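You operate a simulated robot arm through the tools that you are given. There is no shell and no other tool. Be economical: measure what you need, move in short steps, check, and stop when the job is done.

You are at the controls of a simulated robot arm. One attempt, no reset.

Task
Roll the ball table back to the line and pump it level.
Fine: take the brake off to roll it and put it on again before you pump; level is the red pointer on the green mark.

Only the result counts: the job must be done as asked and must still hold three seconds after the hand-in. Knocking over, shifting, dropping, spilling or breaking anything else fails it.

Robot
A 6-joint arm with a two-finger parallel gripper, fixed in place. Base frame: the origin is at the foot of the arm, x ahead of it, y to its left, z up. Readings come in mm, degrees, newtons and seconds.
With the tool pointing down near the work surface it reaches from about 180 to 840 mm from the base axis. Its first joint turns from -166.0 to 166.0 degrees. Payload 3.91 kg.
The tool frame sits at the grasp point between the pads (the TCP): z along the fingers, y along the line on which they close. The tips reach 30 mm beyond it. The gripper opens to 110 mm. The fingers are 20 mm wide and 10 mm thick; the gripper's body (48 by 112 mm) begins 55 mm behind the TCP.
Orientation is told as [roll, pitch, yaw] about the base's x, y, z axes, in that order, counted from this pose: with the fingers straight down and closing along the base's y, the tool's x points along the base's -x, its y along +y and its z along -z.

Tools
- The arm moves only by the tool step_arm. Its argument "series" is a list of rows, each a list of 7 numbers: the gripper command, from -1 (shut) to 1 (fully open), values between in proportion, then the shift along the base's x, y, z in mm, then the turn, a rotation vector about the base's x, y, z in degrees. In form: [[jaw, tx, ty, tz, rx, ry, rz], ...]. A call has 1 to 10 rows; each row shifts and turns the commanded pose from where the row before left it. A row lasts 0.2 s, in which the tool goes at most 50 mm and 8.6 degrees; a call with a longer step from one row to the next is refused whole, and so is a gripper value outside its range. A pose out of reach is approached as far as the arm can. The call stops where the force on the tool passes 90 N (or 10 N more than at its start, if that is more) or the arm is blocked; 0.2 s more then pass. The fingers move at their own pace (about 108 mm/s each) and stop on an object; they squeeze with about 35 N. The grip force told is the motor's: it shows also when the fingers shut on nothing. Time passes only in rows, and 0.2 s behind the last, so rows that do not move let the fingers close. The reply holds the time, the measured pose of the TCP, the force on the tool along the base axes, the opening and the grip force, in the units named above and with some noise.
- Cameras (640 x 400 px; columns grow to the right, rows downward): "scene" is fixed at [397.8, 650.7, 1412]; the picture's right is [-0.93, 0.36, 0.00], its down [0.33, 0.86, -0.39] and it looks along [-0.14, -0.36, -0.92] (base axes); focal length 318 px, centre (320, 200). "wrist" rides on the gripper at [-36, 0, -57] in the tool frame; the picture's right is [0.00, -1.00, 0.00], its down [0.97, 0.00, -0.24] and it looks along [0.24, 0.00, 0.97] (tool axes); focal length 218 px, centre (320, 200). There is no depth. A picture from a camera that has moved, and an enlarged one, comes with that camera's place and axes in the base frame and with its lens.
- grab_frame(camera): a new picture of that camera. It takes no simulated time.
- slide_trunk(by): slides the trunk up (or, below 0, down) by that many mm; the arm rides with it, the base frame stays. It gives what a move gives, with no picture.
- inspect(camera, box): a new picture of the part [left, top, right, bottom] of that camera's present view, enlarged. It takes no simulated time.
- close_job(): hands the job in; it is judged then, once.

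Work in short steps. Places have to be worked out from the pictures, the camera data and where the tool is seen: move nearer, look again, correct. Check each grasp and each placing, and mend what went wrong. You have 120 turns and 76 pictures in all, those below and enlarged ones among them. Open the gripper and draw the arm clear of the work before you hand the job in, unless the task says otherwise; then end with one line.

The tools are called after "Call:" as a command line: name --pt "numbers of a row" for each row, then --argument value for the rest, lists and objects as JSON in quotes. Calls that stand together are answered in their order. step_arm: Moves the arm, as the interface text tells. Its arguments: {"type":"object","properties":{"series":{"type":"array","items":{"type":"array","items":{"type":"number"}}}},"required":["series"]} The other tools are called the same way: slide_trunk (by) slides the trunk up or down; grab_frame (camera) takes a picture; inspect (camera, box) takes an enlarged picture of a part of a camera's view; close_job () hands the job in.

At the start:

```text
t: 0.0
tcp_pos: [238.5, 458.1, 1063.0]
tcp_rot: [0.0, 0.0, 0.0]
ft_force: [-0.5, 1.0, 0.5]
grip_width: 110.0
finger_force: 0.0
trunk travel left (down, up): [-425.0, 115.0]
```

scene: 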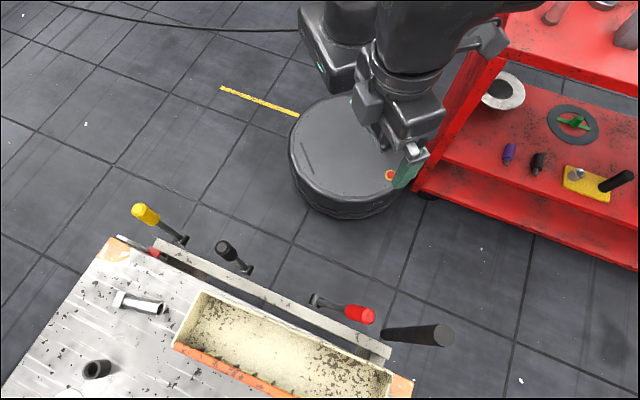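
wrist: 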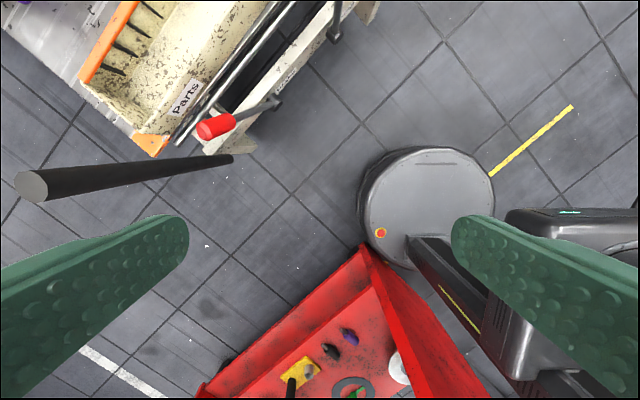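

I see the white table with a yellow, a black and a red lever plus a long black handle; lines on the floor. I enlarge these to understand what each is.

Call:
inspect --camera "scene" --box '[100, 190, 480, 400]'

Call:
inspect --camera "wrist" --box '[0, 0, 400, 220]'

Call:
inspect --camera "scene" --box '[400, 0, 640, 240]'

```text
1.68 times, centred on (290, 295) of scene
camera zoom: at [397.8, 650.7, 1412.0], right [-0.93, 0.36, 0.0], down [0.33, 0.86, -0.39], along [-0.14, -0.36, -0.92], focal length 536 px, centre (370, 40)
```

zoom: 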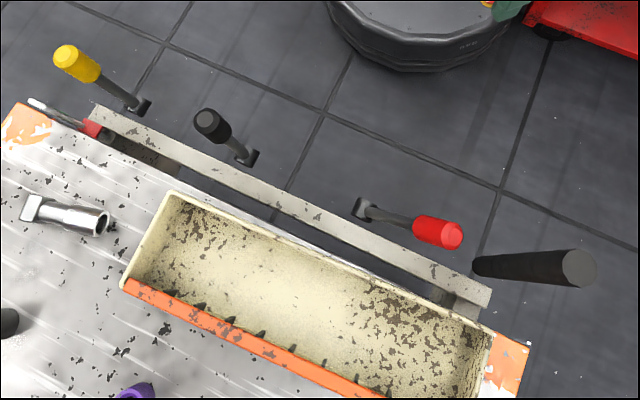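

```text
1.60 times, centred on (200, 110) of wrist
camera zoom: at [275.8, 459.9, 1120.4], right [0.0, -1.0, 0.0], down [-0.97, 0.0, 0.24], along [-0.24, 0.0, -0.97], focal length 349 px, centre (512, 344)
```

zoom: 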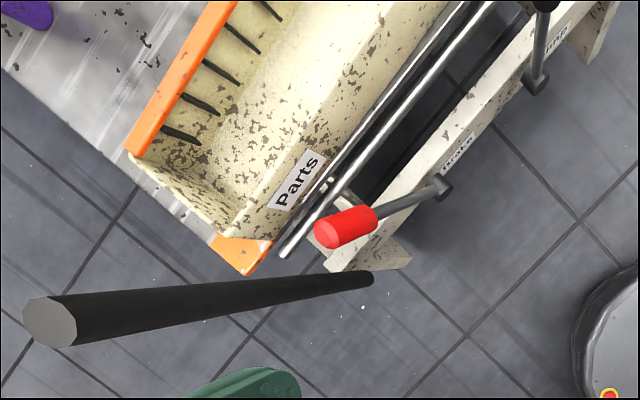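

```text
1.67 times, centred on (520, 120) of scene
camera zoom: at [397.8, 650.7, 1412.0], right [-0.93, 0.36, 0.0], down [0.33, 0.86, -0.39], along [-0.14, -0.36, -0.92], focal length 531 px, centre (-13, 333)
```

zoom: 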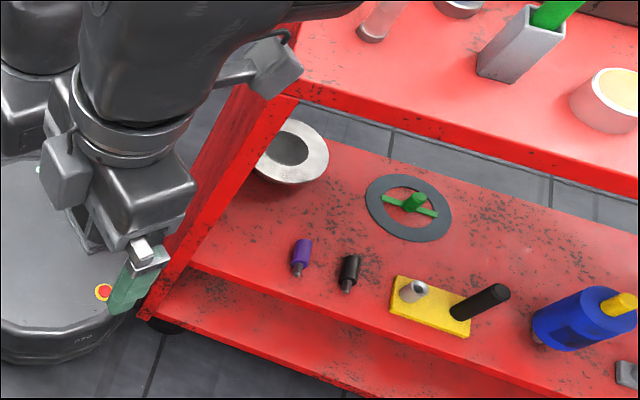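

Labels read "Brake" (red lever) and "Pump" (black lever). I tilt the wrist outward over the table to see the rest of it, its gauge and the line.

Call:
step_arm --pt "1 0 0 10 6 -6 0" --pt "1 0 0 10 6 -6 0" --pt "1 0 0 10 6 -6 0" --pt "1 0 0 10 6 -6 0" --pt "1 0 0 0 0 0 0"

Call:
grab_frame --camera "wrist"

```text
t: 1.2
tcp_pos: [238.3, 459.1, 1103.7]
tcp_rot: [25.4, -23.3, -5.4]
ft_force: [0.0, 0.3, -0.2]
grip_width: 110.1
finger_force: 0.1
trunk travel left (down, up): [-425.0, 115.0]
```

```text
70 pictures are left
camera wrist: at [249.4, 433.8, 1165.8], right [0.09, -0.91, -0.4], down [-0.98, -0.01, -0.18], along [0.16, 0.41, -0.9], focal length 218 px, centre (320, 200)
```

wrist: 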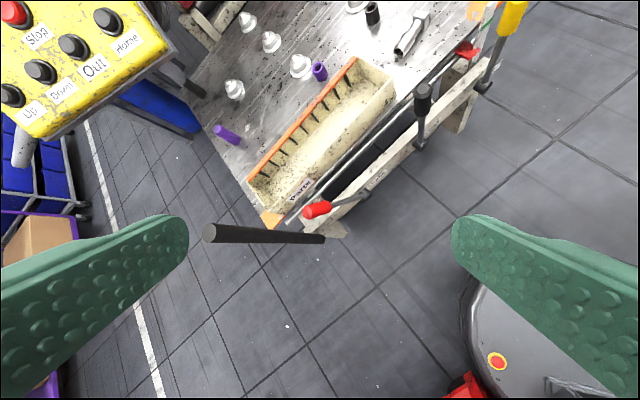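

More of the table appears, with a pendant beyond it. I inspect and tilt further to see the far side.

Call:
inspect --camera "wrist" --box '[180, 0, 560, 240]'

Call:
step_arm --pt "1 20 0 20 4 -6 0" --pt "1 20 0 20 4 -6 0" --pt "1 20 0 20 4 -6 0" --pt "1 0 0 0 0 0 0"

Call:
grab_frame --camera "wrist"

```text
1.67 times, centred on (370, 120) of wrist
camera zoom: at [249.4, 433.8, 1165.8], right [0.09, -0.91, -0.4], down [-0.98, -0.01, -0.18], along [0.16, 0.41, -0.9], focal length 364 px, centre (237, 333)
```

zoom: 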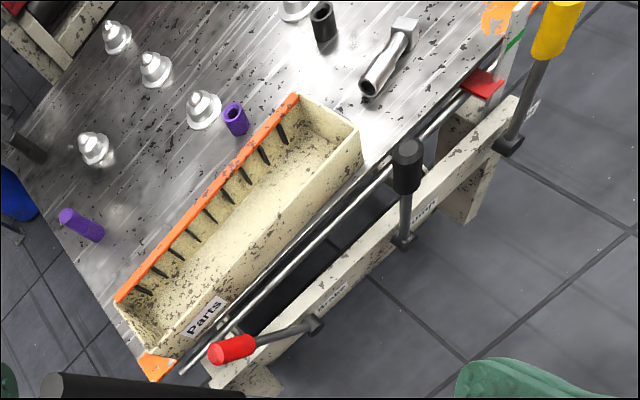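

```text
t: 2.2
tcp_pos: [299.1, 460.2, 1164.7]
tcp_rot: [42.8, -39.2, -14.6]
ft_force: [0.1, -0.5, 0.1]
grip_width: 109.9
finger_force: 0.1
trunk travel left (down, up): [-425.0, 115.0]
```

```text
68 pictures are left
camera wrist: at [291.7, 423.5, 1218.7], right [0.23, -0.82, -0.53], down [-0.88, 0.06, -0.48], along [0.42, 0.57, -0.7], focal length 218 px, centre (320, 200)
```

wrist: 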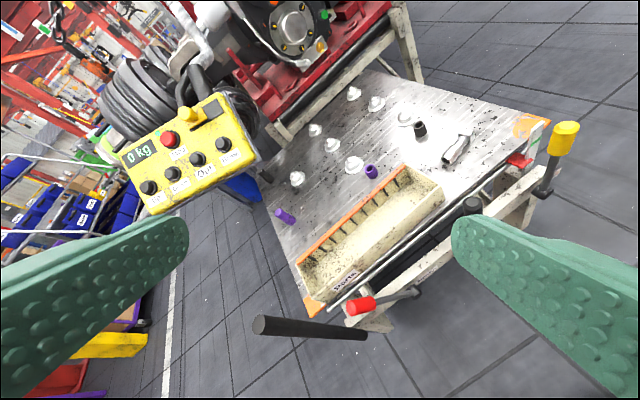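

I enlarge the table, its gauge at the right corner, and the area behind it.

Call:
inspect --camera "wrist" --box '[440, 80, 640, 240]'

Call:
inspect --camera "wrist" --box '[220, 0, 460, 150]'

Call:
inspect --camera "wrist" --box '[240, 180, 500, 360]'

```text
2.50 times, centred on (540, 160) of wrist
camera zoom: at [291.7, 423.5, 1218.7], right [0.23, -0.82, -0.53], down [-0.88, 0.06, -0.48], along [0.42, 0.57, -0.7], focal length 546 px, centre (-230, 300)
```

zoom: 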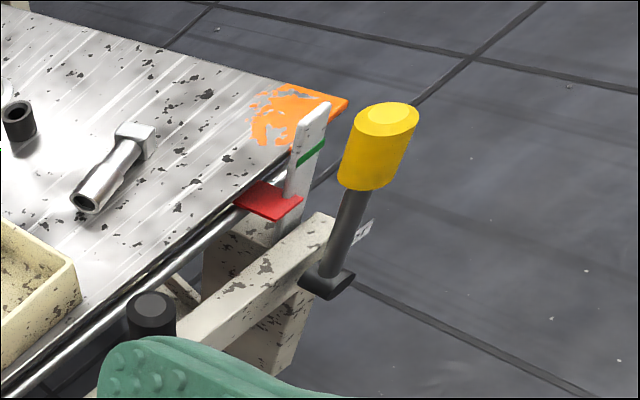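

```text
2.67 times, centred on (340, 75) of wrist
camera zoom: at [291.7, 423.5, 1218.7], right [0.23, -0.82, -0.53], down [-0.88, 0.06, -0.48], along [0.42, 0.57, -0.7], focal length 582 px, centre (267, 533)
```

zoom: 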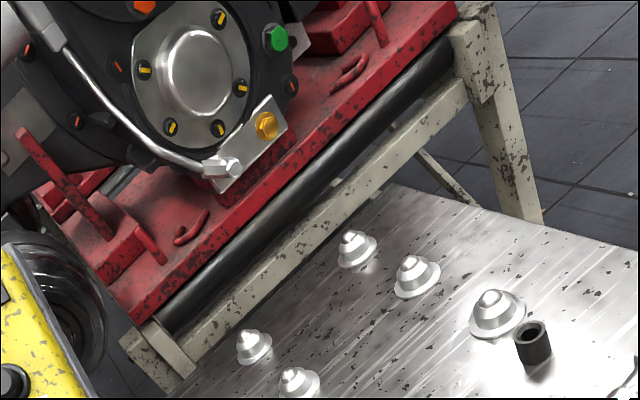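

```text
2.22 times, centred on (370, 270) of wrist
camera zoom: at [291.7, 423.5, 1218.7], right [0.23, -0.82, -0.53], down [-0.88, 0.06, -0.48], along [0.42, 0.57, -0.7], focal length 485 px, centre (209, 44)
```

zoom: 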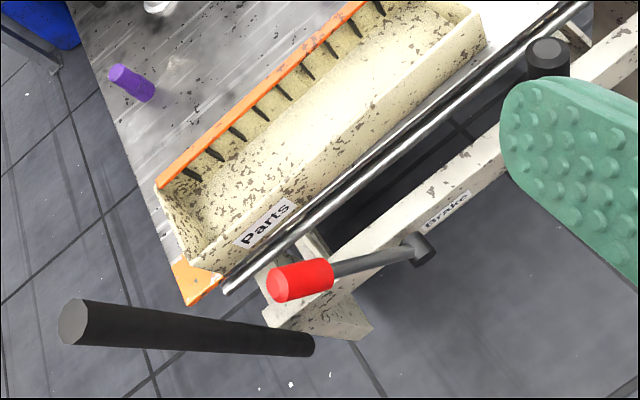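

The gauge at the right corner: red pointer on the tabletop is below the green mark. I still need the floor line, so I swing the view to the table's right end.

Call:
step_arm --pt "1 31 -35 0 0 0 0" --pt "1 31 -35 0 0 0 0" --pt "1 31 -35 0 0 0 0" --pt "1 31 -35 0 0 0 0" --pt "1 31 -35 0 0 0 0" --pt "1 31 -35 0 0 0 0" --pt "1 31 -35 0 0 0 0" --pt "1 0 0 0 0 0 0"

Call:
grab_frame --camera "wrist"

Call:
grab_frame --camera "scene"

```text
t: 4.0
tcp_pos: [516.5, 215.5, 1163.9]
tcp_rot: [42.9, -39.1, -14.5]
ft_force: [-0.3, 0.0, 0.5]
grip_width: 110.0
finger_force: 0.0
trunk travel left (down, up): [-425.0, 115.0]
```

```text
64 pictures are left
camera wrist: at [509.3, 177.6, 1218.2], right [0.23, -0.82, -0.53], down [-0.88, 0.06, -0.48], along [0.42, 0.57, -0.7], focal length 218 px, centre (320, 200)
```

wrist: 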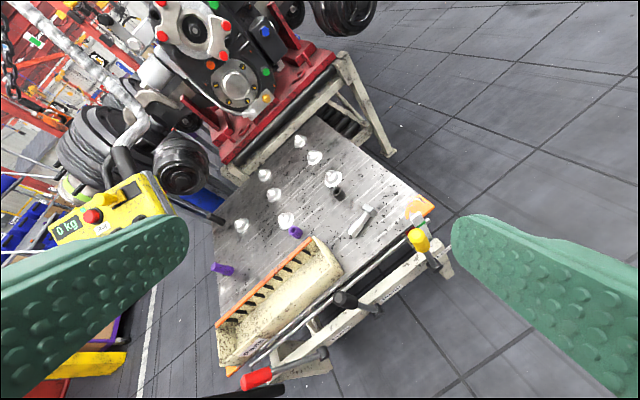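

```text
63 pictures are left
```

scene: 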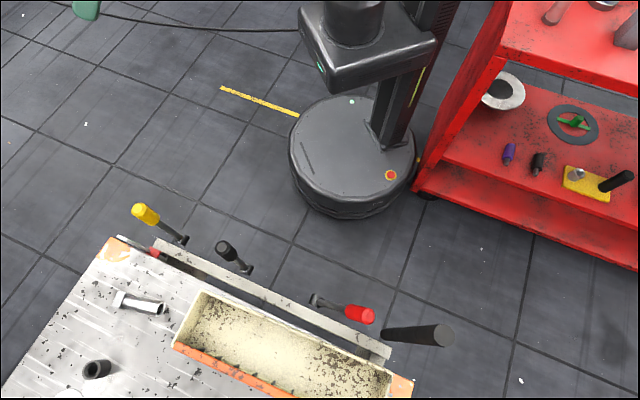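

No short line visible yet at the right end. I enlarge around the table's feet.

Call:
inspect --camera "wrist" --box '[200, 80, 480, 400]'

Call:
step_arm --pt "1 0 -40 -30 0 0 0" --pt "1 0 -40 -30 3 -3 0" --pt "1 -10 -40 -30 3 -3 0" --pt "1 -20 -30 -35 3 -3 0" --pt "1 -20 -30 -35 3 -3 0" --pt "1 -20 -20 -40 3 -3 0" --pt "1 -20 -20 -40 3 -3 0" --pt "1 0 0 -45 3 -3 0" --pt "1 0 0 -45 0 0 0"

Call:
grab_frame --camera "wrist"

```text
1.25 times, centred on (340, 240) of wrist
camera zoom: at [509.3, 177.6, 1218.2], right [0.23, -0.82, -0.53], down [-0.88, 0.06, -0.48], along [0.42, 0.57, -0.7], focal length 273 px, centre (295, 150)
```

zoom: 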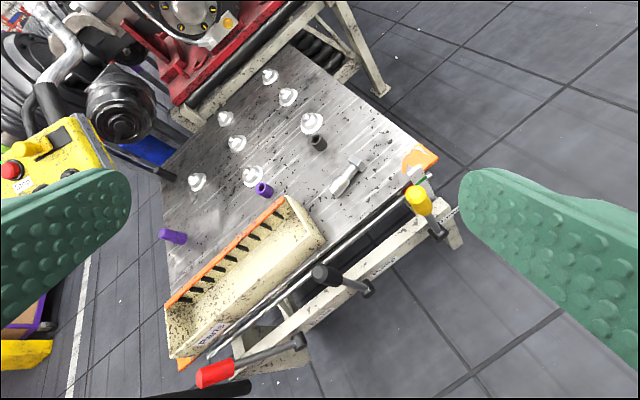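

```text
refused: row 3 steps farther than a row can; nothing moved
```

```text
61 pictures are left
camera wrist: at [509.3, 177.6, 1218.2], right [0.23, -0.82, -0.53], down [-0.88, 0.06, -0.48], along [0.42, 0.57, -0.7], focal length 218 px, centre (320, 200)
```

wrist: 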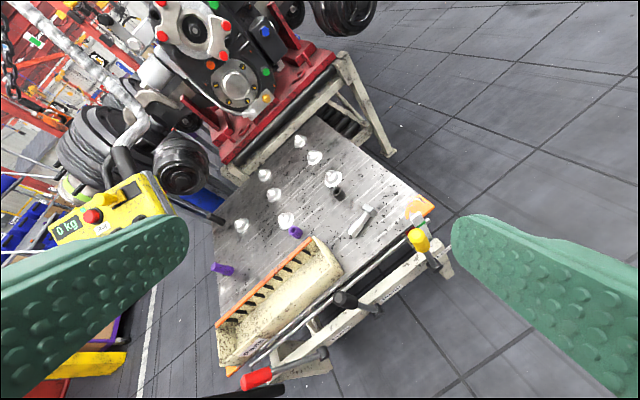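

The last move was too long a step; I repeat it in smaller rows to look under the table from the side.

Call:
step_arm --pt "1 0 -35 -30 0 0 0" --pt "1 0 -35 -30 3 -3 0" --pt "1 -10 -35 -30 3 -3 0" --pt "1 -15 -30 -30 3 -3 0" --pt "1 -15 -30 -30 3 -3 0" --pt "1 -15 -20 -40 3 -3 0" --pt "1 -15 -20 -40 3 -3 0" --pt "1 0 0 -45 3 -3 0" --pt "1 0 0 -45 0 0 0" --pt "1 0 0 0 0 0 0"

Call:
grab_frame --camera "wrist"

```text
t: 6.2
tcp_pos: [444.6, 10.5, 841.3]
tcp_rot: [82.4, -48.0, -42.5]
ft_force: [-0.2, 0.7, -0.3]
grip_width: 110.2
finger_force: 0.0
trunk travel left (down, up): [-425.0, 115.0]
```

```text
60 pictures are left
camera wrist: at [420.9, -43.2, 872.9], right [0.46, -0.59, -0.66], down [-0.66, 0.28, -0.7], along [0.6, 0.76, -0.26], focal length 218 px, centre (320, 200)
```

wrist: 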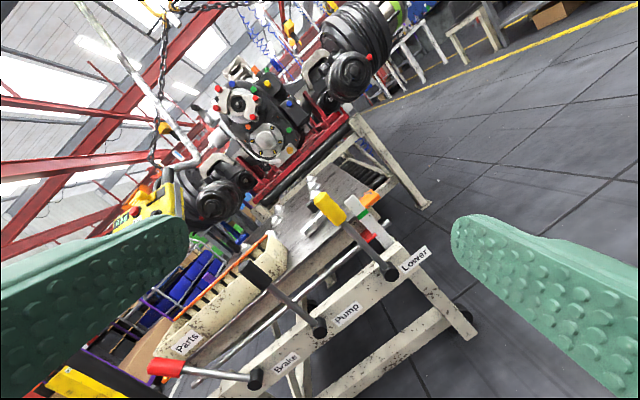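

Labels are now clear: Brake (red), Pump (black), Lower (yellow). I enlarge the table's side.

Call:
inspect --camera "wrist" --box '[200, 100, 500, 400]'

Call:
step_arm --pt "1 -10 -30 -30 -4.8 -6.1 2.0" --pt "1 -10 -30 -30 -4.8 -6.1 2.0" --pt "1 -10 -30 -30 -4.8 -6.1 2.0" --pt "1 0 0 -30 -4.8 -6.1 2.0" --pt "1 0 0 -30 -4.8 -6.1 2.0" --pt "1 0 0 0 0 0 0"

Call:
grab_frame --camera "wrist"

```text
1.33 times, centred on (350, 250) of wrist
camera zoom: at [420.9, -43.2, 872.9], right [0.46, -0.59, -0.66], down [-0.66, 0.28, -0.7], along [0.6, 0.76, -0.26], focal length 291 px, centre (280, 133)
```

zoom: 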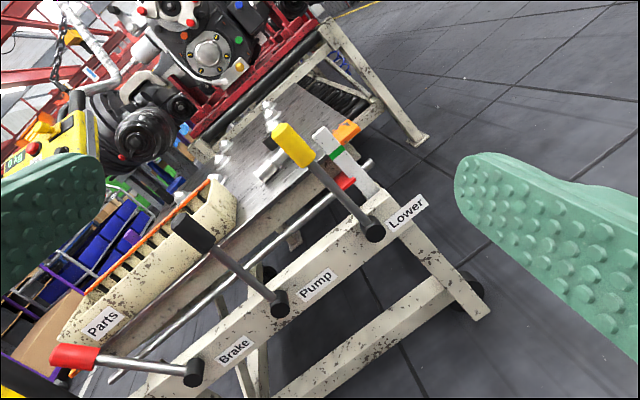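

```text
t: 7.6
tcp_pos: [423.2, -90.9, 695.1]
tcp_rot: [72.4, -86.5, -21.9]
ft_force: [-0.1, 0.2, 0.3]
grip_width: 110.3
finger_force: 0.0
out of reach, approached as far as the arm can: row 5
trunk travel left (down, up): [-425.0, 115.0]
```

```text
58 pictures are left
camera wrist: at [389.7, -135.1, 732.4], right [0.77, -0.64, -0.06], down [-0.21, -0.16, -0.96], along [0.6, 0.75, -0.26], focal length 218 px, centre (320, 200)
```

wrist: 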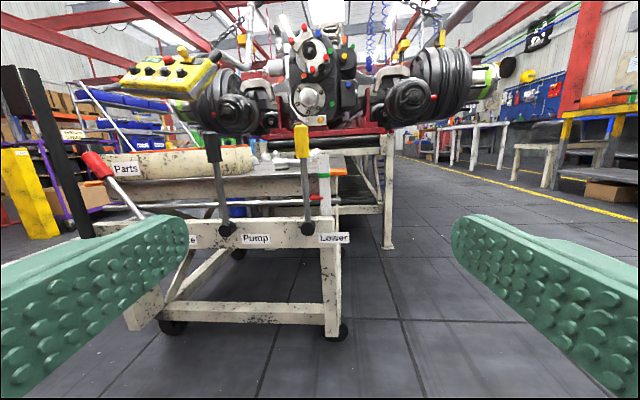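

A good upright view: casters, levers at front, black push bar at left. I enlarge under the table and at the rear to find the line.

Call:
inspect --camera "wrist" --box '[60, 120, 400, 360]'

Call:
inspect --camera "wrist" --box '[140, 220, 360, 350]'

```text
1.67 times, centred on (230, 240) of wrist
camera zoom: at [389.7, -135.1, 732.4], right [0.77, -0.64, -0.06], down [-0.21, -0.16, -0.96], along [0.6, 0.75, -0.26], focal length 364 px, centre (470, 133)
```

zoom: 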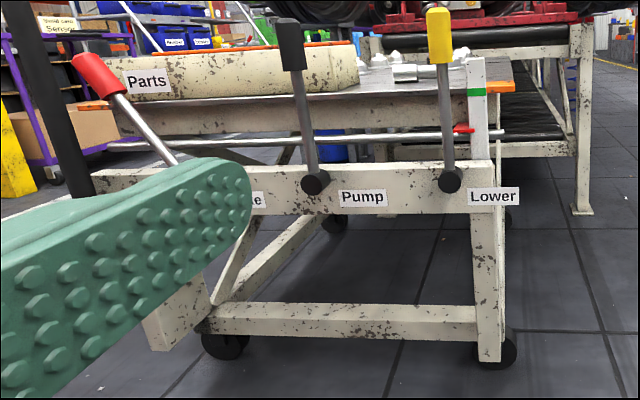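

```text
2.91 times, centred on (250, 285) of wrist
camera zoom: at [389.7, -135.1, 732.4], right [0.77, -0.64, -0.06], down [-0.21, -0.16, -0.96], along [0.6, 0.75, -0.26], focal length 635 px, centre (524, -47)
```

zoom: 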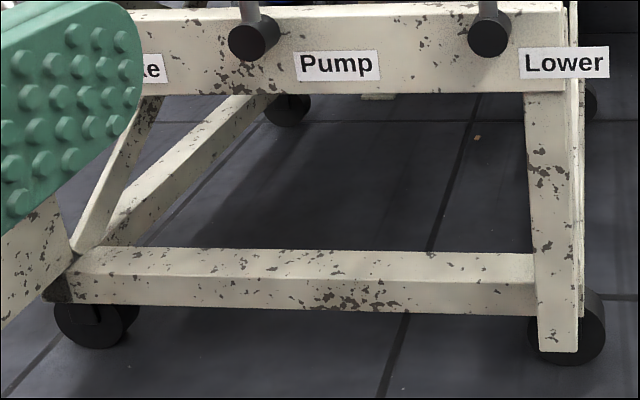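

No line under the front. I look at the right flank and the gap between table and machine stand by moving the camera further out and turning it.

Call:
step_arm --pt "1 25 -10 20 0 0 8" --pt "1 30 -10 20 0 0 8" --pt "1 30 0 20 0 0 8" --pt "1 30 0 20 0 0 8" --pt "1 30 0 20 0 0 0" --pt "1 0 0 0 0 0 0"

Call:
grab_frame --camera "wrist"

```text
t: 9.0
tcp_pos: [571.3, -110.2, 796.2]
tcp_rot: [71.7, -86.6, 10.7]
ft_force: [1.2, 0.1, 1.1]
grip_width: 110.0
finger_force: 0.1
trunk travel left (down, up): [-425.0, 115.0]
```

```text
55 pictures are left
camera wrist: at [566.4, -165.4, 833.2], right [0.99, -0.14, -0.06], down [-0.09, -0.25, -0.96], along [0.12, 0.96, -0.26], focal length 218 px, centre (320, 200)
```

wrist: 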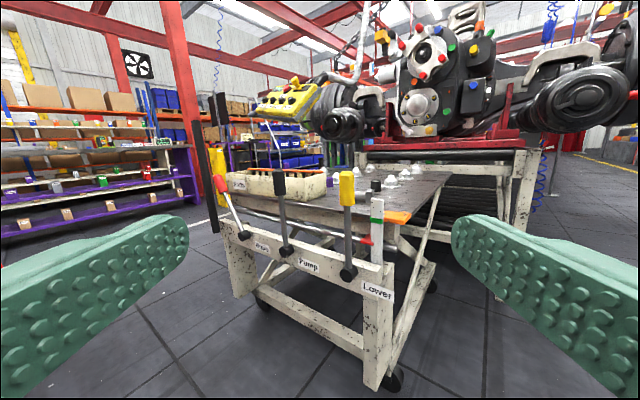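

I enlarge the table and the region under the stand.

Call:
inspect --camera "wrist" --box '[190, 140, 540, 400]'

Call:
inspect --camera "wrist" --box '[330, 170, 450, 270]'

```text
1.54 times, centred on (365, 270) of wrist
camera zoom: at [566.4, -165.4, 833.2], right [0.99, -0.14, -0.06], down [-0.09, -0.25, -0.96], along [0.12, 0.96, -0.26], focal length 336 px, centre (251, 92)
```

zoom: 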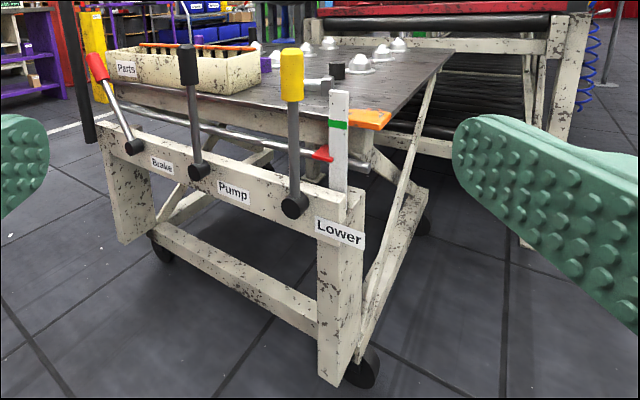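

```text
4.00 times, centred on (390, 220) of wrist
camera zoom: at [566.4, -165.4, 833.2], right [0.99, -0.14, -0.06], down [-0.09, -0.25, -0.96], along [0.12, 0.96, -0.26], focal length 873 px, centre (40, 120)
```

zoom: 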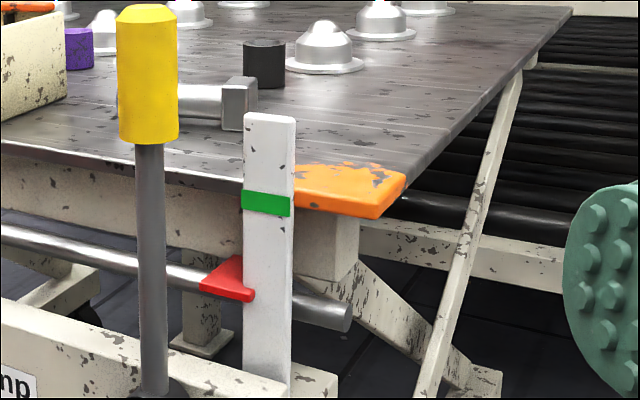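

Still no line near the front or right. I rise and go to the left side for a look at the floor beyond the push bar.

Call:
step_arm --pt "1 -10 10 45 0 0 0" --pt "1 -10 10 45 0 0 0" --pt "1 -10 10 45 0 0 0" --pt "1 -10 10 45 0 0 0" --pt "1 -10 10 45 -8 1 0" --pt "1 -30 30 10 -8 1 0" --pt "1 -35 35 0 -8 1 0" --pt "1 -35 35 0 0 0 0" --pt "1 -35 35 0 0 0 0" --pt "1 -35 35 0 0 0 0"

Call:
step_arm --pt "1 -35 35 0 0 0 0" --pt "1 -35 35 0 0 0 0" --pt "1 -35 35 0 0 0 0" --pt "1 -35 35 0 0 0 0" --pt "1 -35 35 0 0 0 0" --pt "1 -35 35 0 0 0 0" --pt "1 -35 35 0 0 0 0" --pt "1 -25 35 0 0 0 0" --pt "1 0 35 0 0 0 0" --pt "1 0 0 0 0 0 0"

Call:
grab_frame --camera "wrist"

```text
t: 11.2
tcp_pos: [351.0, 112.8, 1031.5]
tcp_rot: [5.9, -64.6, 75.4]
ft_force: [0.2, -0.1, 0.2]
grip_width: 109.8
finger_force: 0.0
trunk travel left (down, up): [-425.0, 115.0]
```

```text
t: 13.4
tcp_pos: [83.6, 425.1, 1032.9]
tcp_rot: [6.5, -64.5, 75.7]
ft_force: [-0.3, -0.3, -0.1]
grip_width: 110.0
finger_force: 0.1
out of reach, approached as far as the arm can: row 9
trunk travel left (down, up): [-425.0, 115.0]
```

```text
52 pictures are left
camera wrist: at [81.4, 390.4, 1089.6], right [0.99, -0.15, -0.05], down [-0.13, -0.62, -0.77], along [0.09, 0.77, -0.63], focal length 218 px, centre (320, 200)
```

wrist: 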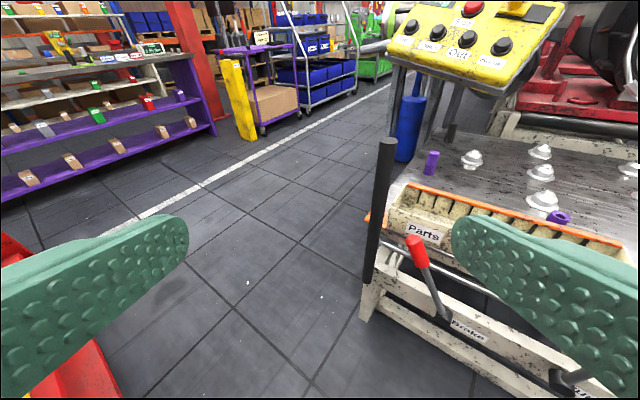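

The left side shows only the aisle line. I check the yellow mark by the robot base and scan the floor around the base in the scene view.

Call:
inspect --camera "scene" --box '[200, 60, 460, 220]'

Call:
inspect --camera "wrist" --box '[340, 80, 640, 400]'

```text
2.46 times, centred on (330, 140) of scene
camera zoom: at [397.8, 650.7, 1412.0], right [-0.93, 0.36, 0.0], down [0.33, 0.86, -0.39], along [-0.14, -0.36, -0.92], focal length 784 px, centre (295, 348)
```

zoom: 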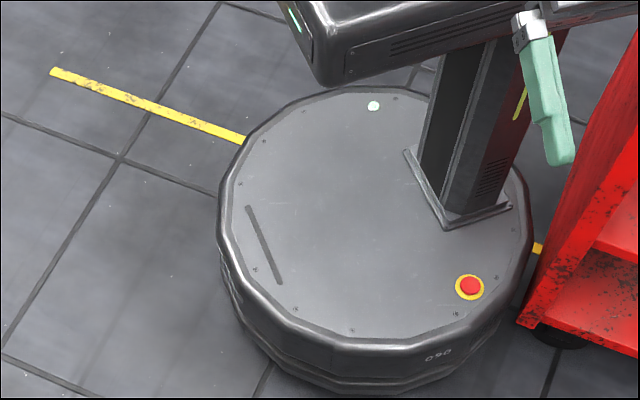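

```text
1.25 times, centred on (490, 240) of wrist
camera zoom: at [81.4, 390.4, 1089.6], right [0.99, -0.15, -0.05], down [-0.13, -0.62, -0.77], along [0.09, 0.77, -0.63], focal length 273 px, centre (108, 150)
```

zoom: 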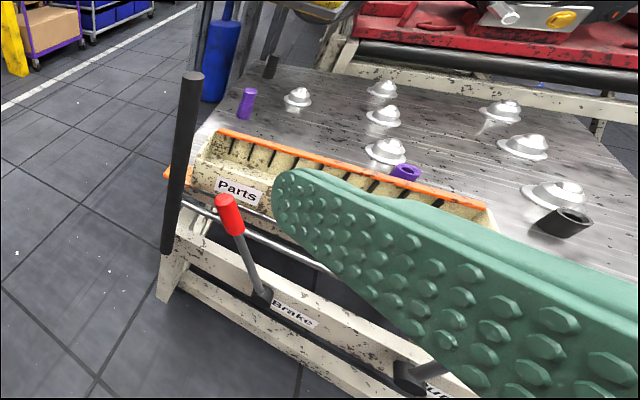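

The yellow tape runs just behind the robot base, where the table cannot go, so I want to look under the table toward the stand for another line. I move to the centre front and lower the trunk for a low view.

Call:
step_arm --pt "1 30 -30 0 0 0 -8" --pt "1 30 -30 0 0 0 -8" --pt "1 30 -30 0 0 0 -8" --pt "1 30 -30 0 0 0 -8" --pt "1 30 -30 0 0 0 -4" --pt "1 0 0 0 6 -6 0" --pt "1 0 0 0 6 -6 0" --pt "1 0 0 0 3 -3 0"

Call:
slide_trunk --by -400

Call:
grab_frame --camera "wrist"

```text
t: 15.2
tcp_pos: [297.1, 256.6, 1060.6]
tcp_rot: [56.0, -88.2, -10.0]
ft_force: [0.7, 0.2, -0.3]
grip_width: 110.1
finger_force: 0.0
out of reach, approached as far as the arm can: row 1, 2, 3, 4, 7, 8
trunk travel left (down, up): [-425.0, 115.0]
```

```text
t: 19.0
tcp_pos: [298.0, 256.5, 659.4]
tcp_rot: [53.4, -88.4, -7.3]
ft_force: [0.3, 0.2, -0.6]
grip_width: 109.8
finger_force: 0.0
trunk travel left (down, up): [-25.0, 515.0]
```

```text
49 pictures are left
camera wrist: at [259.0, 216.5, 697.5], right [0.72, -0.69, -0.02], down [-0.19, -0.17, -0.97], along [0.67, 0.7, -0.26], focal length 218 px, centre (320, 200)
```

wrist: 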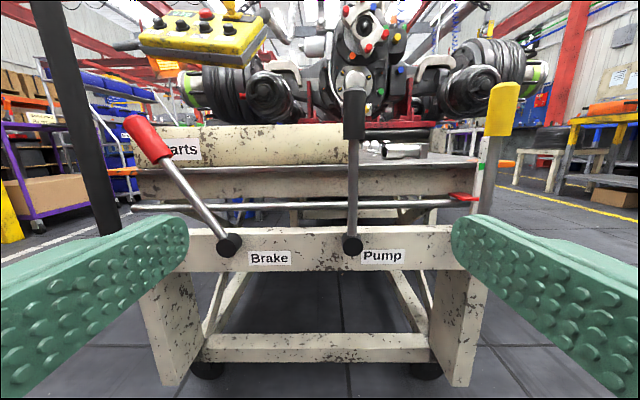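

Good front view. I lower the tool further and look under.

Call:
step_arm --pt "1 -5 -5 -45 0 0 0" --pt "1 -5 -5 -45 0 0 0" --pt "1 -5 -5 -45 0 0 0" --pt "1 -5 -5 -45 0 0 0" --pt "1 -5 -5 -45 2 -2 0" --pt "1 0 0 0 3 -3 0"

Call:
inspect --camera "wrist" --box '[80, 60, 560, 360]'

```text
t: 20.4
tcp_pos: [332.0, 216.2, 645.2]
tcp_rot: [137.3, -86.2, -91.0]
ft_force: [0.5, -0.6, 0.0]
grip_width: 110.0
finger_force: 0.1
out of reach, approached as far as the arm can: row 1, 2, 3, 4, 5, 6
trunk travel left (down, up): [-25.0, 515.0]
```

```text
1.33 times, centred on (320, 210) of wrist
camera zoom: at [293.9, 173.2, 677.9], right [0.72, -0.69, -0.04], down [-0.16, -0.11, -0.98], along [0.67, 0.72, -0.19], focal length 291 px, centre (320, 187)
```

zoom: 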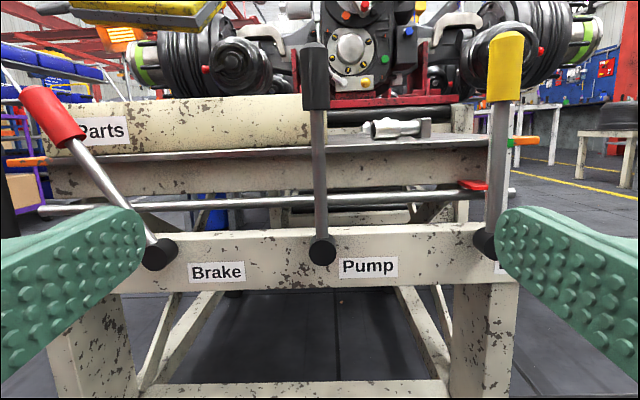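

No line under the table either. I raise the trunk and look from high above at the table's rear gap and the surroundings.

Call:
slide_trunk --by 510

Call:
step_arm --pt "1 0 0 30 -6 6 0" --pt "1 0 0 30 -6 6 0" --pt "1 20 20 30 -6 6 0" --pt "1 25 25 20 -6 6 0" --pt "1 25 25 20 -6 6 0" --pt "1 25 25 0 -3 3 0" --pt "1 25 25 0 0 0 0" --pt "1 0 0 0 0 0 0"

Call:
grab_frame --camera "wrist"

```text
refused: 510 is not a number from -400 to 400
```

```text
t: 22.2
tcp_pos: [433.4, 288.1, 732.3]
tcp_rot: [5.0, -51.0, 40.3]
ft_force: [-0.2, -0.6, -0.6]
grip_width: 110.0
finger_force: 0.1
out of reach, approached as far as the arm can: row 3, 4
trunk travel left (down, up): [-25.0, 515.0]
```

```text
47 pictures are left
camera wrist: at [421.3, 271.6, 796.4], right [0.69, -0.72, -0.05], down [-0.6, -0.53, -0.6], along [0.4, 0.45, -0.8], focal length 218 px, centre (320, 200)
```

wrist: 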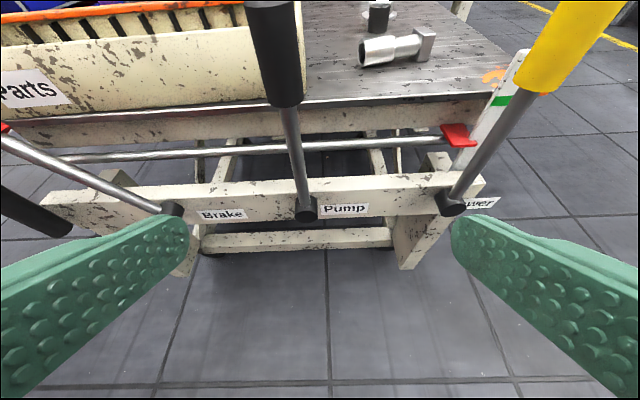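

The trunk call was refused for size, but the move stayed clear. I raise the trunk 400 now, then look.

Call:
slide_trunk --by 400

Call:
step_arm --pt "1 25 25 30 0 0 0" --pt "1 25 25 30 0 0 0" --pt "1 25 25 20 0 0 0" --pt "1 0 0 0 3 -3 0" --pt "1 0 0 0 0 0 0"

Call:
grab_frame --camera "wrist"

```text
t: 26.1
tcp_pos: [434.7, 288.4, 1132.6]
tcp_rot: [5.0, -50.9, 40.2]
ft_force: [0.0, 0.0, -0.6]
grip_width: 110.0
finger_force: 0.1
trunk travel left (down, up): [-425.0, 115.0]
```

```text
t: 27.3
tcp_pos: [509.6, 365.6, 1212.6]
tcp_rot: [5.6, -55.1, 39.7]
ft_force: [-0.2, -0.9, 0.2]
grip_width: 110.0
finger_force: 0.1
trunk travel left (down, up): [-425.0, 115.0]
```

```text
46 pictures are left
camera wrist: at [494.3, 344.4, 1274.8], right [0.7, -0.71, -0.06], down [-0.56, -0.5, -0.66], along [0.44, 0.49, -0.75], focal length 218 px, centre (320, 200)
```

wrist: 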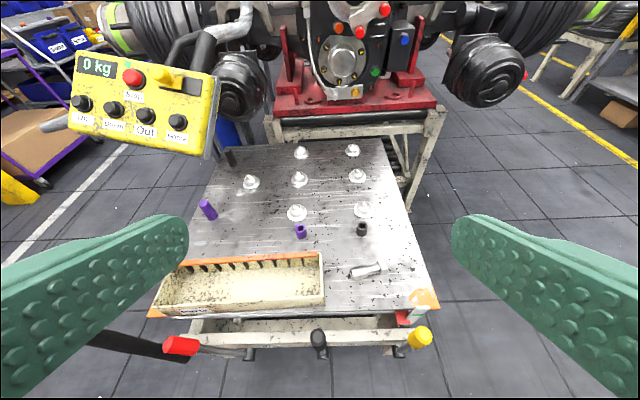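

The table stands just in front of the machine stand with a small gap. I enlarge the floor by both rear sides of the table.

Call:
inspect --camera "wrist" --box '[360, 90, 520, 320]'

Call:
inspect --camera "wrist" --box '[130, 100, 330, 400]'

```text
1.74 times, centred on (440, 205) of wrist
camera zoom: at [494.3, 344.4, 1274.8], right [0.7, -0.71, -0.06], down [-0.56, -0.5, -0.66], along [0.44, 0.49, -0.75], focal length 380 px, centre (111, 191)
```

zoom: 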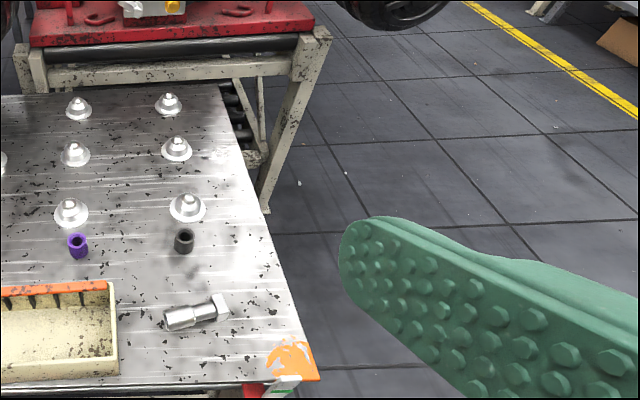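

```text
1.33 times, centred on (230, 250) of wrist
camera zoom: at [494.3, 344.4, 1274.8], right [0.7, -0.71, -0.06], down [-0.56, -0.5, -0.66], along [0.44, 0.49, -0.75], focal length 291 px, centre (440, 133)
```

zoom: 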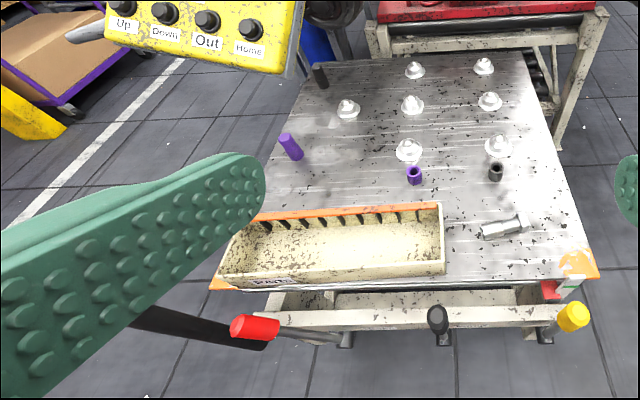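

The only places not yet seen are low down under the stand. I go back, lower the trunk and take a low horizontal view under the table.

Call:
step_arm --pt "1 -25 -25 -30 0 0 0" --pt "1 -25 -25 -30 0 0 0" --pt "1 -25 -25 -20 0 0 0" --pt "1 -25 -25 0 0 0 0" --pt "1 -15 -15 0 0 0 0" --pt "1 0 0 0 0 0 0"

Call:
slide_trunk --by -400

Call:
step_arm --pt "1 0 0 -45 0 0 0" --pt "1 0 0 -45 0 0 0" --pt "1 0 0 -45 0 0 0" --pt "1 0 0 -45 0 0 0" --pt "1 0 0 -45 5 -5 0" --pt "1 0 0 0 5 -5 0" --pt "1 0 0 0 5 -5 0" --pt "1 0 0 0 0 0 0"

Call:
grab_frame --camera "wrist"

```text
t: 28.7
tcp_pos: [394.1, 247.7, 1134.8]
tcp_rot: [5.6, -55.0, 39.6]
ft_force: [0.0, -0.1, 0.1]
grip_width: 109.9
finger_force: 0.0
trunk travel left (down, up): [-425.0, 115.0]
```

```text
t: 32.5
tcp_pos: [393.8, 247.5, 734.4]
tcp_rot: [5.6, -55.1, 39.7]
ft_force: [-1.0, -1.0, 0.1]
grip_width: 110.1
finger_force: 0.1
trunk travel left (down, up): [-25.0, 515.0]
```

```text
t: 34.3
tcp_pos: [409.3, 249.2, 527.6]
tcp_rot: [15.1, -75.9, 30.9]
ft_force: [0.6, -0.3, -0.5]
grip_width: 110.1
finger_force: 0.0
out of reach, approached as far as the arm can: row 7
trunk travel left (down, up): [-25.0, 515.0]
```

```text
43 pictures are left
camera wrist: at [378.7, 214.5, 576.3], right [0.71, -0.7, -0.06], down [-0.36, -0.29, -0.89], along [0.6, 0.65, -0.46], focal length 218 px, centre (320, 200)
```

wrist: 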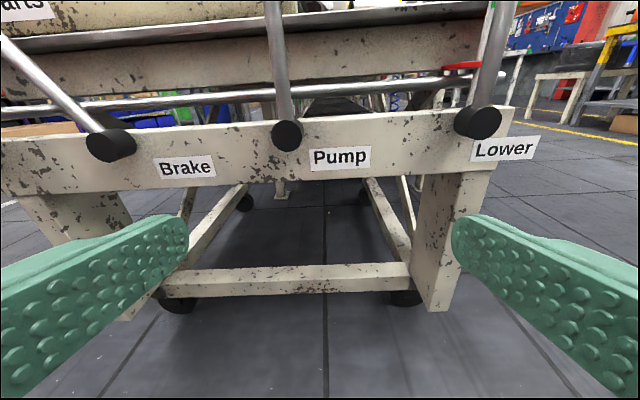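

Call:
inspect --camera "wrist" --box '[160, 160, 480, 320]'

```text
2.00 times, centred on (320, 240) of wrist
camera zoom: at [378.7, 214.5, 576.3], right [0.71, -0.7, -0.06], down [-0.36, -0.29, -0.89], along [0.6, 0.65, -0.46], focal length 436 px, centre (320, 120)
```

zoom: 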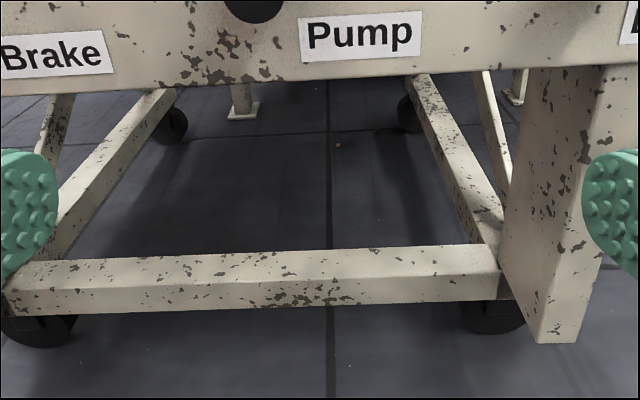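

The stand's feet are visible and no line. Wheel orientation would show the rolling direction, so I zoom in on the wheels.

Call:
inspect --camera "wrist" --box '[150, 270, 230, 330]'

Call:
inspect --camera "wrist" --box '[370, 270, 460, 330]'

Call:
inspect --camera "wrist" --box '[220, 170, 300, 230]'

```text
6.67 times, centred on (190, 300) of wrist
camera zoom: at [378.7, 214.5, 576.3], right [0.71, -0.7, -0.06], down [-0.36, -0.29, -0.89], along [0.6, 0.65, -0.46], focal length 1455 px, centre (1187, -467)
```

zoom: 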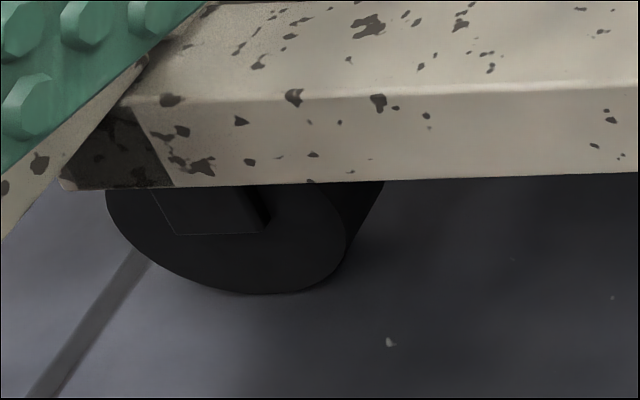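

```text
6.67 times, centred on (415, 300) of wrist
camera zoom: at [378.7, 214.5, 576.3], right [0.71, -0.7, -0.06], down [-0.36, -0.29, -0.89], along [0.6, 0.65, -0.46], focal length 1455 px, centre (-313, -467)
```

zoom: 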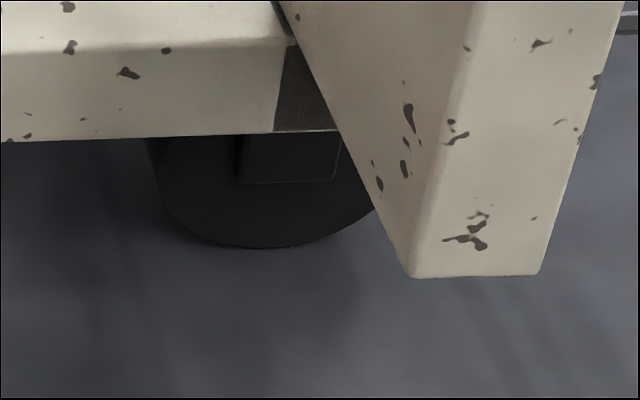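

```text
6.67 times, centred on (260, 200) of wrist
camera zoom: at [378.7, 214.5, 576.3], right [0.71, -0.7, -0.06], down [-0.36, -0.29, -0.89], along [0.6, 0.65, -0.46], focal length 1455 px, centre (720, 200)
```

zoom: 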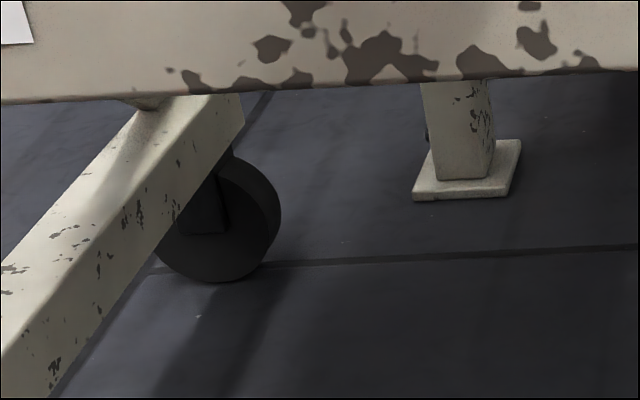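

The wheels' flat faces point toward the robot, so the table rolls sideways (along the beam, direction (0.707,-0.707)). So the line must be crossing that direction; I raise up and look sideways to the right.

Call:
slide_trunk --by 400

Call:
step_arm --pt "1 0 -30 30 0 0 -8" --pt "1 0 -30 30 0 0 -8" --pt "1 0 -30 30 0 0 -8" --pt "1 0 -30 30 0 0 -8" --pt "1 0 -30 30 0 0 -8" --pt "1 0 -20 0 0 0 -8" --pt "1 0 0 0 0 0 -8" --pt "1 0 0 0 0 0 0"

Call:
grab_frame --camera "wrist"

```text
t: 38.1
tcp_pos: [408.7, 249.2, 927.3]
tcp_rot: [15.2, -75.8, 31.1]
ft_force: [0.0, 0.4, 0.1]
grip_width: 110.0
finger_force: 0.1
trunk travel left (down, up): [-425.0, 115.0]
```

```text
t: 39.9
tcp_pos: [391.1, -17.6, 1053.1]
tcp_rot: [15.4, -76.6, -25.0]
ft_force: [0.3, 0.2, -0.5]
grip_width: 110.1
finger_force: 0.1
out of reach, approached as far as the arm can: row 4, 5, 6, 7
trunk travel left (down, up): [-425.0, 115.0]
```

```text
38 pictures are left
camera wrist: at [345.1, -11.2, 1100.7], right [-0.17, -0.98, -0.06], down [-0.44, 0.13, -0.89], along [0.88, -0.13, -0.45], focal length 218 px, centre (320, 200)
```

wrist: 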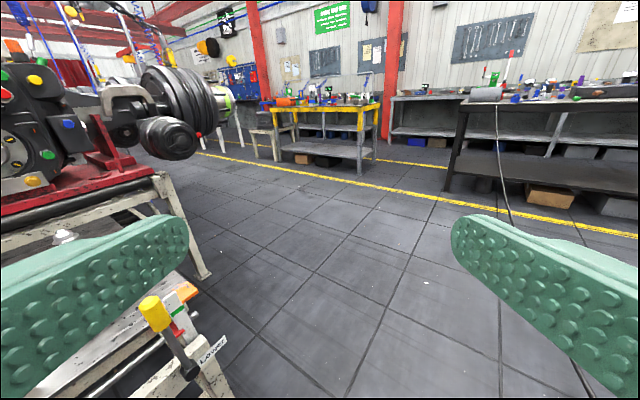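

Floor on the right is clean, so "the line" will have to be judged once the table moves. Triangulated pivots (z≈531): brake (383,574), pump (525,420), lower (672,273); push bar near (233,688), z 560–940. I go to a stand-off in front of brake and bar, tool nearly horizontal.

Call:
step_arm --pt "1 0 40 0 0 0 8" --pt "1 0 40 0 0 0 8" --pt "1 0 40 0 0 0 8" --pt "1 0 40 0 0 0 8" --pt "1 0 40 0 0 0 8" --pt "1 0 40 0 0 0 8" --pt "1 0 40 0 0 0 8" --pt "1 -20 40 0 0 0 0" --pt "1 -25 40 0 0 0 0" --pt "1 -25 40 0 0 0 0"

Call:
step_arm --pt "1 -25 40 0 0 0 0" --pt "1 -25 40 0 0 0 0" --pt "1 -25 40 0 0 0 0" --pt "1 0 20 0 0 0 0" --pt "1 0 0 0 0 0 0"

Call:
slide_trunk --by -330

Call:
grab_frame --camera "wrist"

```text
t: 42.1
tcp_pos: [353.9, 337.7, 1051.0]
tcp_rot: [15.4, -75.7, 31.3]
ft_force: [0.7, 0.5, 0.4]
grip_width: 110.1
finger_force: 0.1
out of reach, approached as far as the arm can: row 9, 10
trunk travel left (down, up): [-425.0, 115.0]
```

```text
t: 43.3
tcp_pos: [365.1, 350.5, 1063.7]
tcp_rot: [15.4, -75.7, 31.2]
ft_force: [0.2, 0.0, -0.2]
grip_width: 110.1
finger_force: 0.1
out of reach, approached as far as the arm can: row 1, 2, 3, 4
trunk travel left (down, up): [-425.0, 115.0]
```

```text
t: 46.6
tcp_pos: [363.8, 349.7, 732.8]
tcp_rot: [15.2, -75.7, 31.3]
ft_force: [0.9, 0.2, -0.5]
grip_width: 109.9
finger_force: 0.0
trunk travel left (down, up): [-95.0, 445.0]
```

```text
37 pictures are left
camera wrist: at [335.2, 315.4, 782.2], right [0.72, -0.69, -0.07], down [-0.36, -0.29, -0.88], along [0.59, 0.66, -0.46], focal length 218 px, centre (320, 200)
```

wrist: 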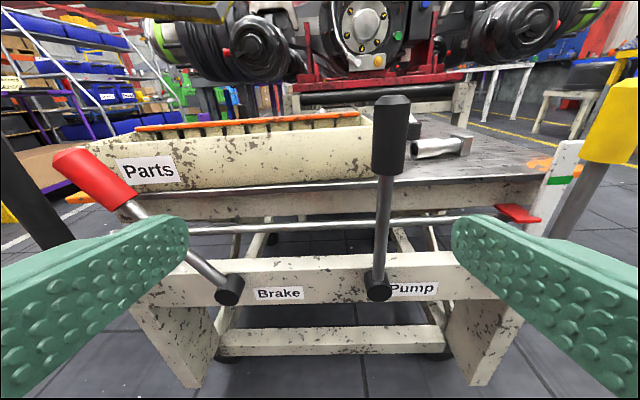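

At (364,350,733) looking level. I step toward the brake side and see whether the arm follows.

Call:
step_arm --pt "1 -20 30 0 0 0 0" --pt "1 -20 30 0 0 0 0" --pt "1 -20 30 0 0 0 0" --pt "1 0 0 0 0 0 0"

```text
t: 47.6
tcp_pos: [365.4, 358.0, 741.7]
tcp_rot: [15.5, -75.6, 31.2]
ft_force: [0.3, 0.3, 0.2]
grip_width: 109.9
finger_force: 0.1
out of reach, approached as far as the arm can: row 1, 2, 3
trunk travel left (down, up): [-95.0, 445.0]
```

The near-horizontal attitude limits it here. I pitch the tool further down (to about 45°) and try again.

Call:
step_arm --pt "1 0 0 0 -6 6 0" --pt "1 0 0 0 -6 6 0" --pt "1 0 0 0 -6 6 0" --pt "1 -20 30 0 0 0 0" --pt "1 -20 30 0 0 0 0" --pt "1 -20 30 0 0 0 0" --pt "1 0 0 0 0 0 0"

```text
t: 49.2
tcp_pos: [359.0, 390.7, 728.3]
tcp_rot: [8.6, -61.5, 37.8]
ft_force: [0.8, 0.7, -0.5]
grip_width: 110.0
finger_force: 0.1
out of reach, approached as far as the arm can: row 3, 5, 6
trunk travel left (down, up): [-95.0, 445.0]
```

I use a different trunk height: lower the tool relative to the shoulder (trunk up 200, tool down 200), then step left.

Call:
slide_trunk --by 200

Call:
step_arm --pt "1 0 0 -40 0 0 0" --pt "1 0 0 -40 0 0 0" --pt "1 -20 25 -30 0 0 0" --pt "1 -20 25 -30 0 0 0" --pt "1 -20 25 -30 0 0 0" --pt "1 -20 25 -20 0 0 0" --pt "1 -20 25 0 0 0 0" --pt "1 0 0 0 0 0 0"

```text
t: 51.3
tcp_pos: [359.4, 391.3, 927.0]
tcp_rot: [8.5, -61.7, 37.9]
ft_force: [0.6, 0.6, -0.3]
grip_width: 110.0
finger_force: 0.1
trunk travel left (down, up): [-295.0, 245.0]
```

```text
t: 53.1
tcp_pos: [393.7, 388.3, 808.6]
tcp_rot: [9.6, -61.3, 38.0]
ft_force: [-0.1, 0.4, -0.3]
grip_width: 110.3
finger_force: 0.0
out of reach, approached as far as the arm can: row 1, 2, 3, 4, 5, 6, 7
trunk travel left (down, up): [-295.0, 245.0]
```

It is a minimum-radius limit with this attitude. I move along an arc of larger radius toward the left.

Call:
step_arm --pt "1 -20 26 10 0 0 0" --pt "1 -20 26 10 0 0 0" --pt "1 -25 26 10 0 0 0" --pt "1 -25 26 0 0 0 0" --pt "1 -25 26 0 0 0 0" --pt "1 -25 26 0 0 0 0" --pt "1 0 10 0 0 0 0" --pt "1 0 0 0 0 0 0"

Call:
grab_frame --camera "wrist"

```text
t: 54.9
tcp_pos: [394.9, 413.1, 879.0]
tcp_rot: [9.0, -61.4, 38.0]
ft_force: [-0.4, 0.7, -0.4]
grip_width: 110.2
finger_force: 0.1
out of reach, approached as far as the arm can: row 1, 2, 3, 4, 5, 6, 7
trunk travel left (down, up): [-295.0, 245.0]
```

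```text
36 pictures are left
camera wrist: at [376.0, 387.4, 936.9], right [0.72, -0.69, -0.07], down [-0.51, -0.44, -0.74], along [0.48, 0.57, -0.67], focal length 218 px, centre (320, 200)
```

wrist: 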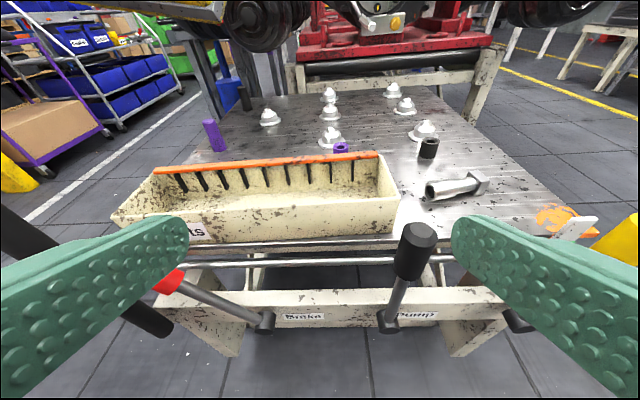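

The wrist limits turning the tool right of the arm's own azimuth, so I let the tool turn left with the arm (to about 70°).

Call:
step_arm --pt "1 -10 14 0 0 0 8" --pt "1 -10 14 0 0 0 8" --pt "1 -15 20 0 0 0 8" --pt "1 -15 20 0 0 0 0" --pt "1 -15 20 0 0 0 0" --pt "1 -15 20 -20 0 0 0" --pt "1 -15 20 -20 0 0 0" --pt "1 0 0 0 0 0 0"

Call:
grab_frame --camera "wrist"

```text
t: 56.7
tcp_pos: [301.8, 544.4, 838.7]
tcp_rot: [8.6, -61.6, 61.9]
ft_force: [-0.7, 0.0, 0.1]
grip_width: 110.1
finger_force: 0.1
trunk travel left (down, up): [-295.0, 245.0]
```

```text
35 pictures are left
camera wrist: at [295.2, 512.9, 896.0], right [0.93, -0.35, -0.07], down [-0.28, -0.61, -0.74], along [0.22, 0.71, -0.67], focal length 218 px, centre (320, 200)
```

wrist: 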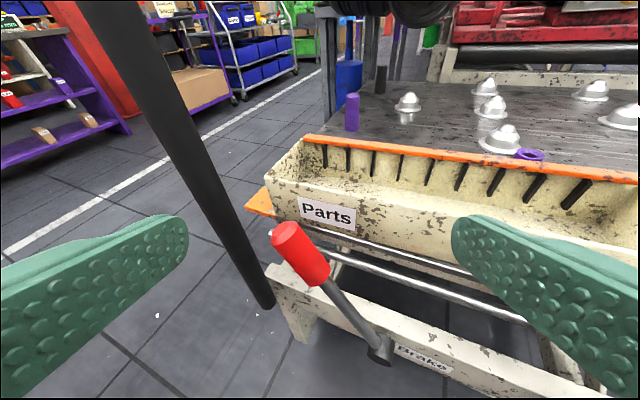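

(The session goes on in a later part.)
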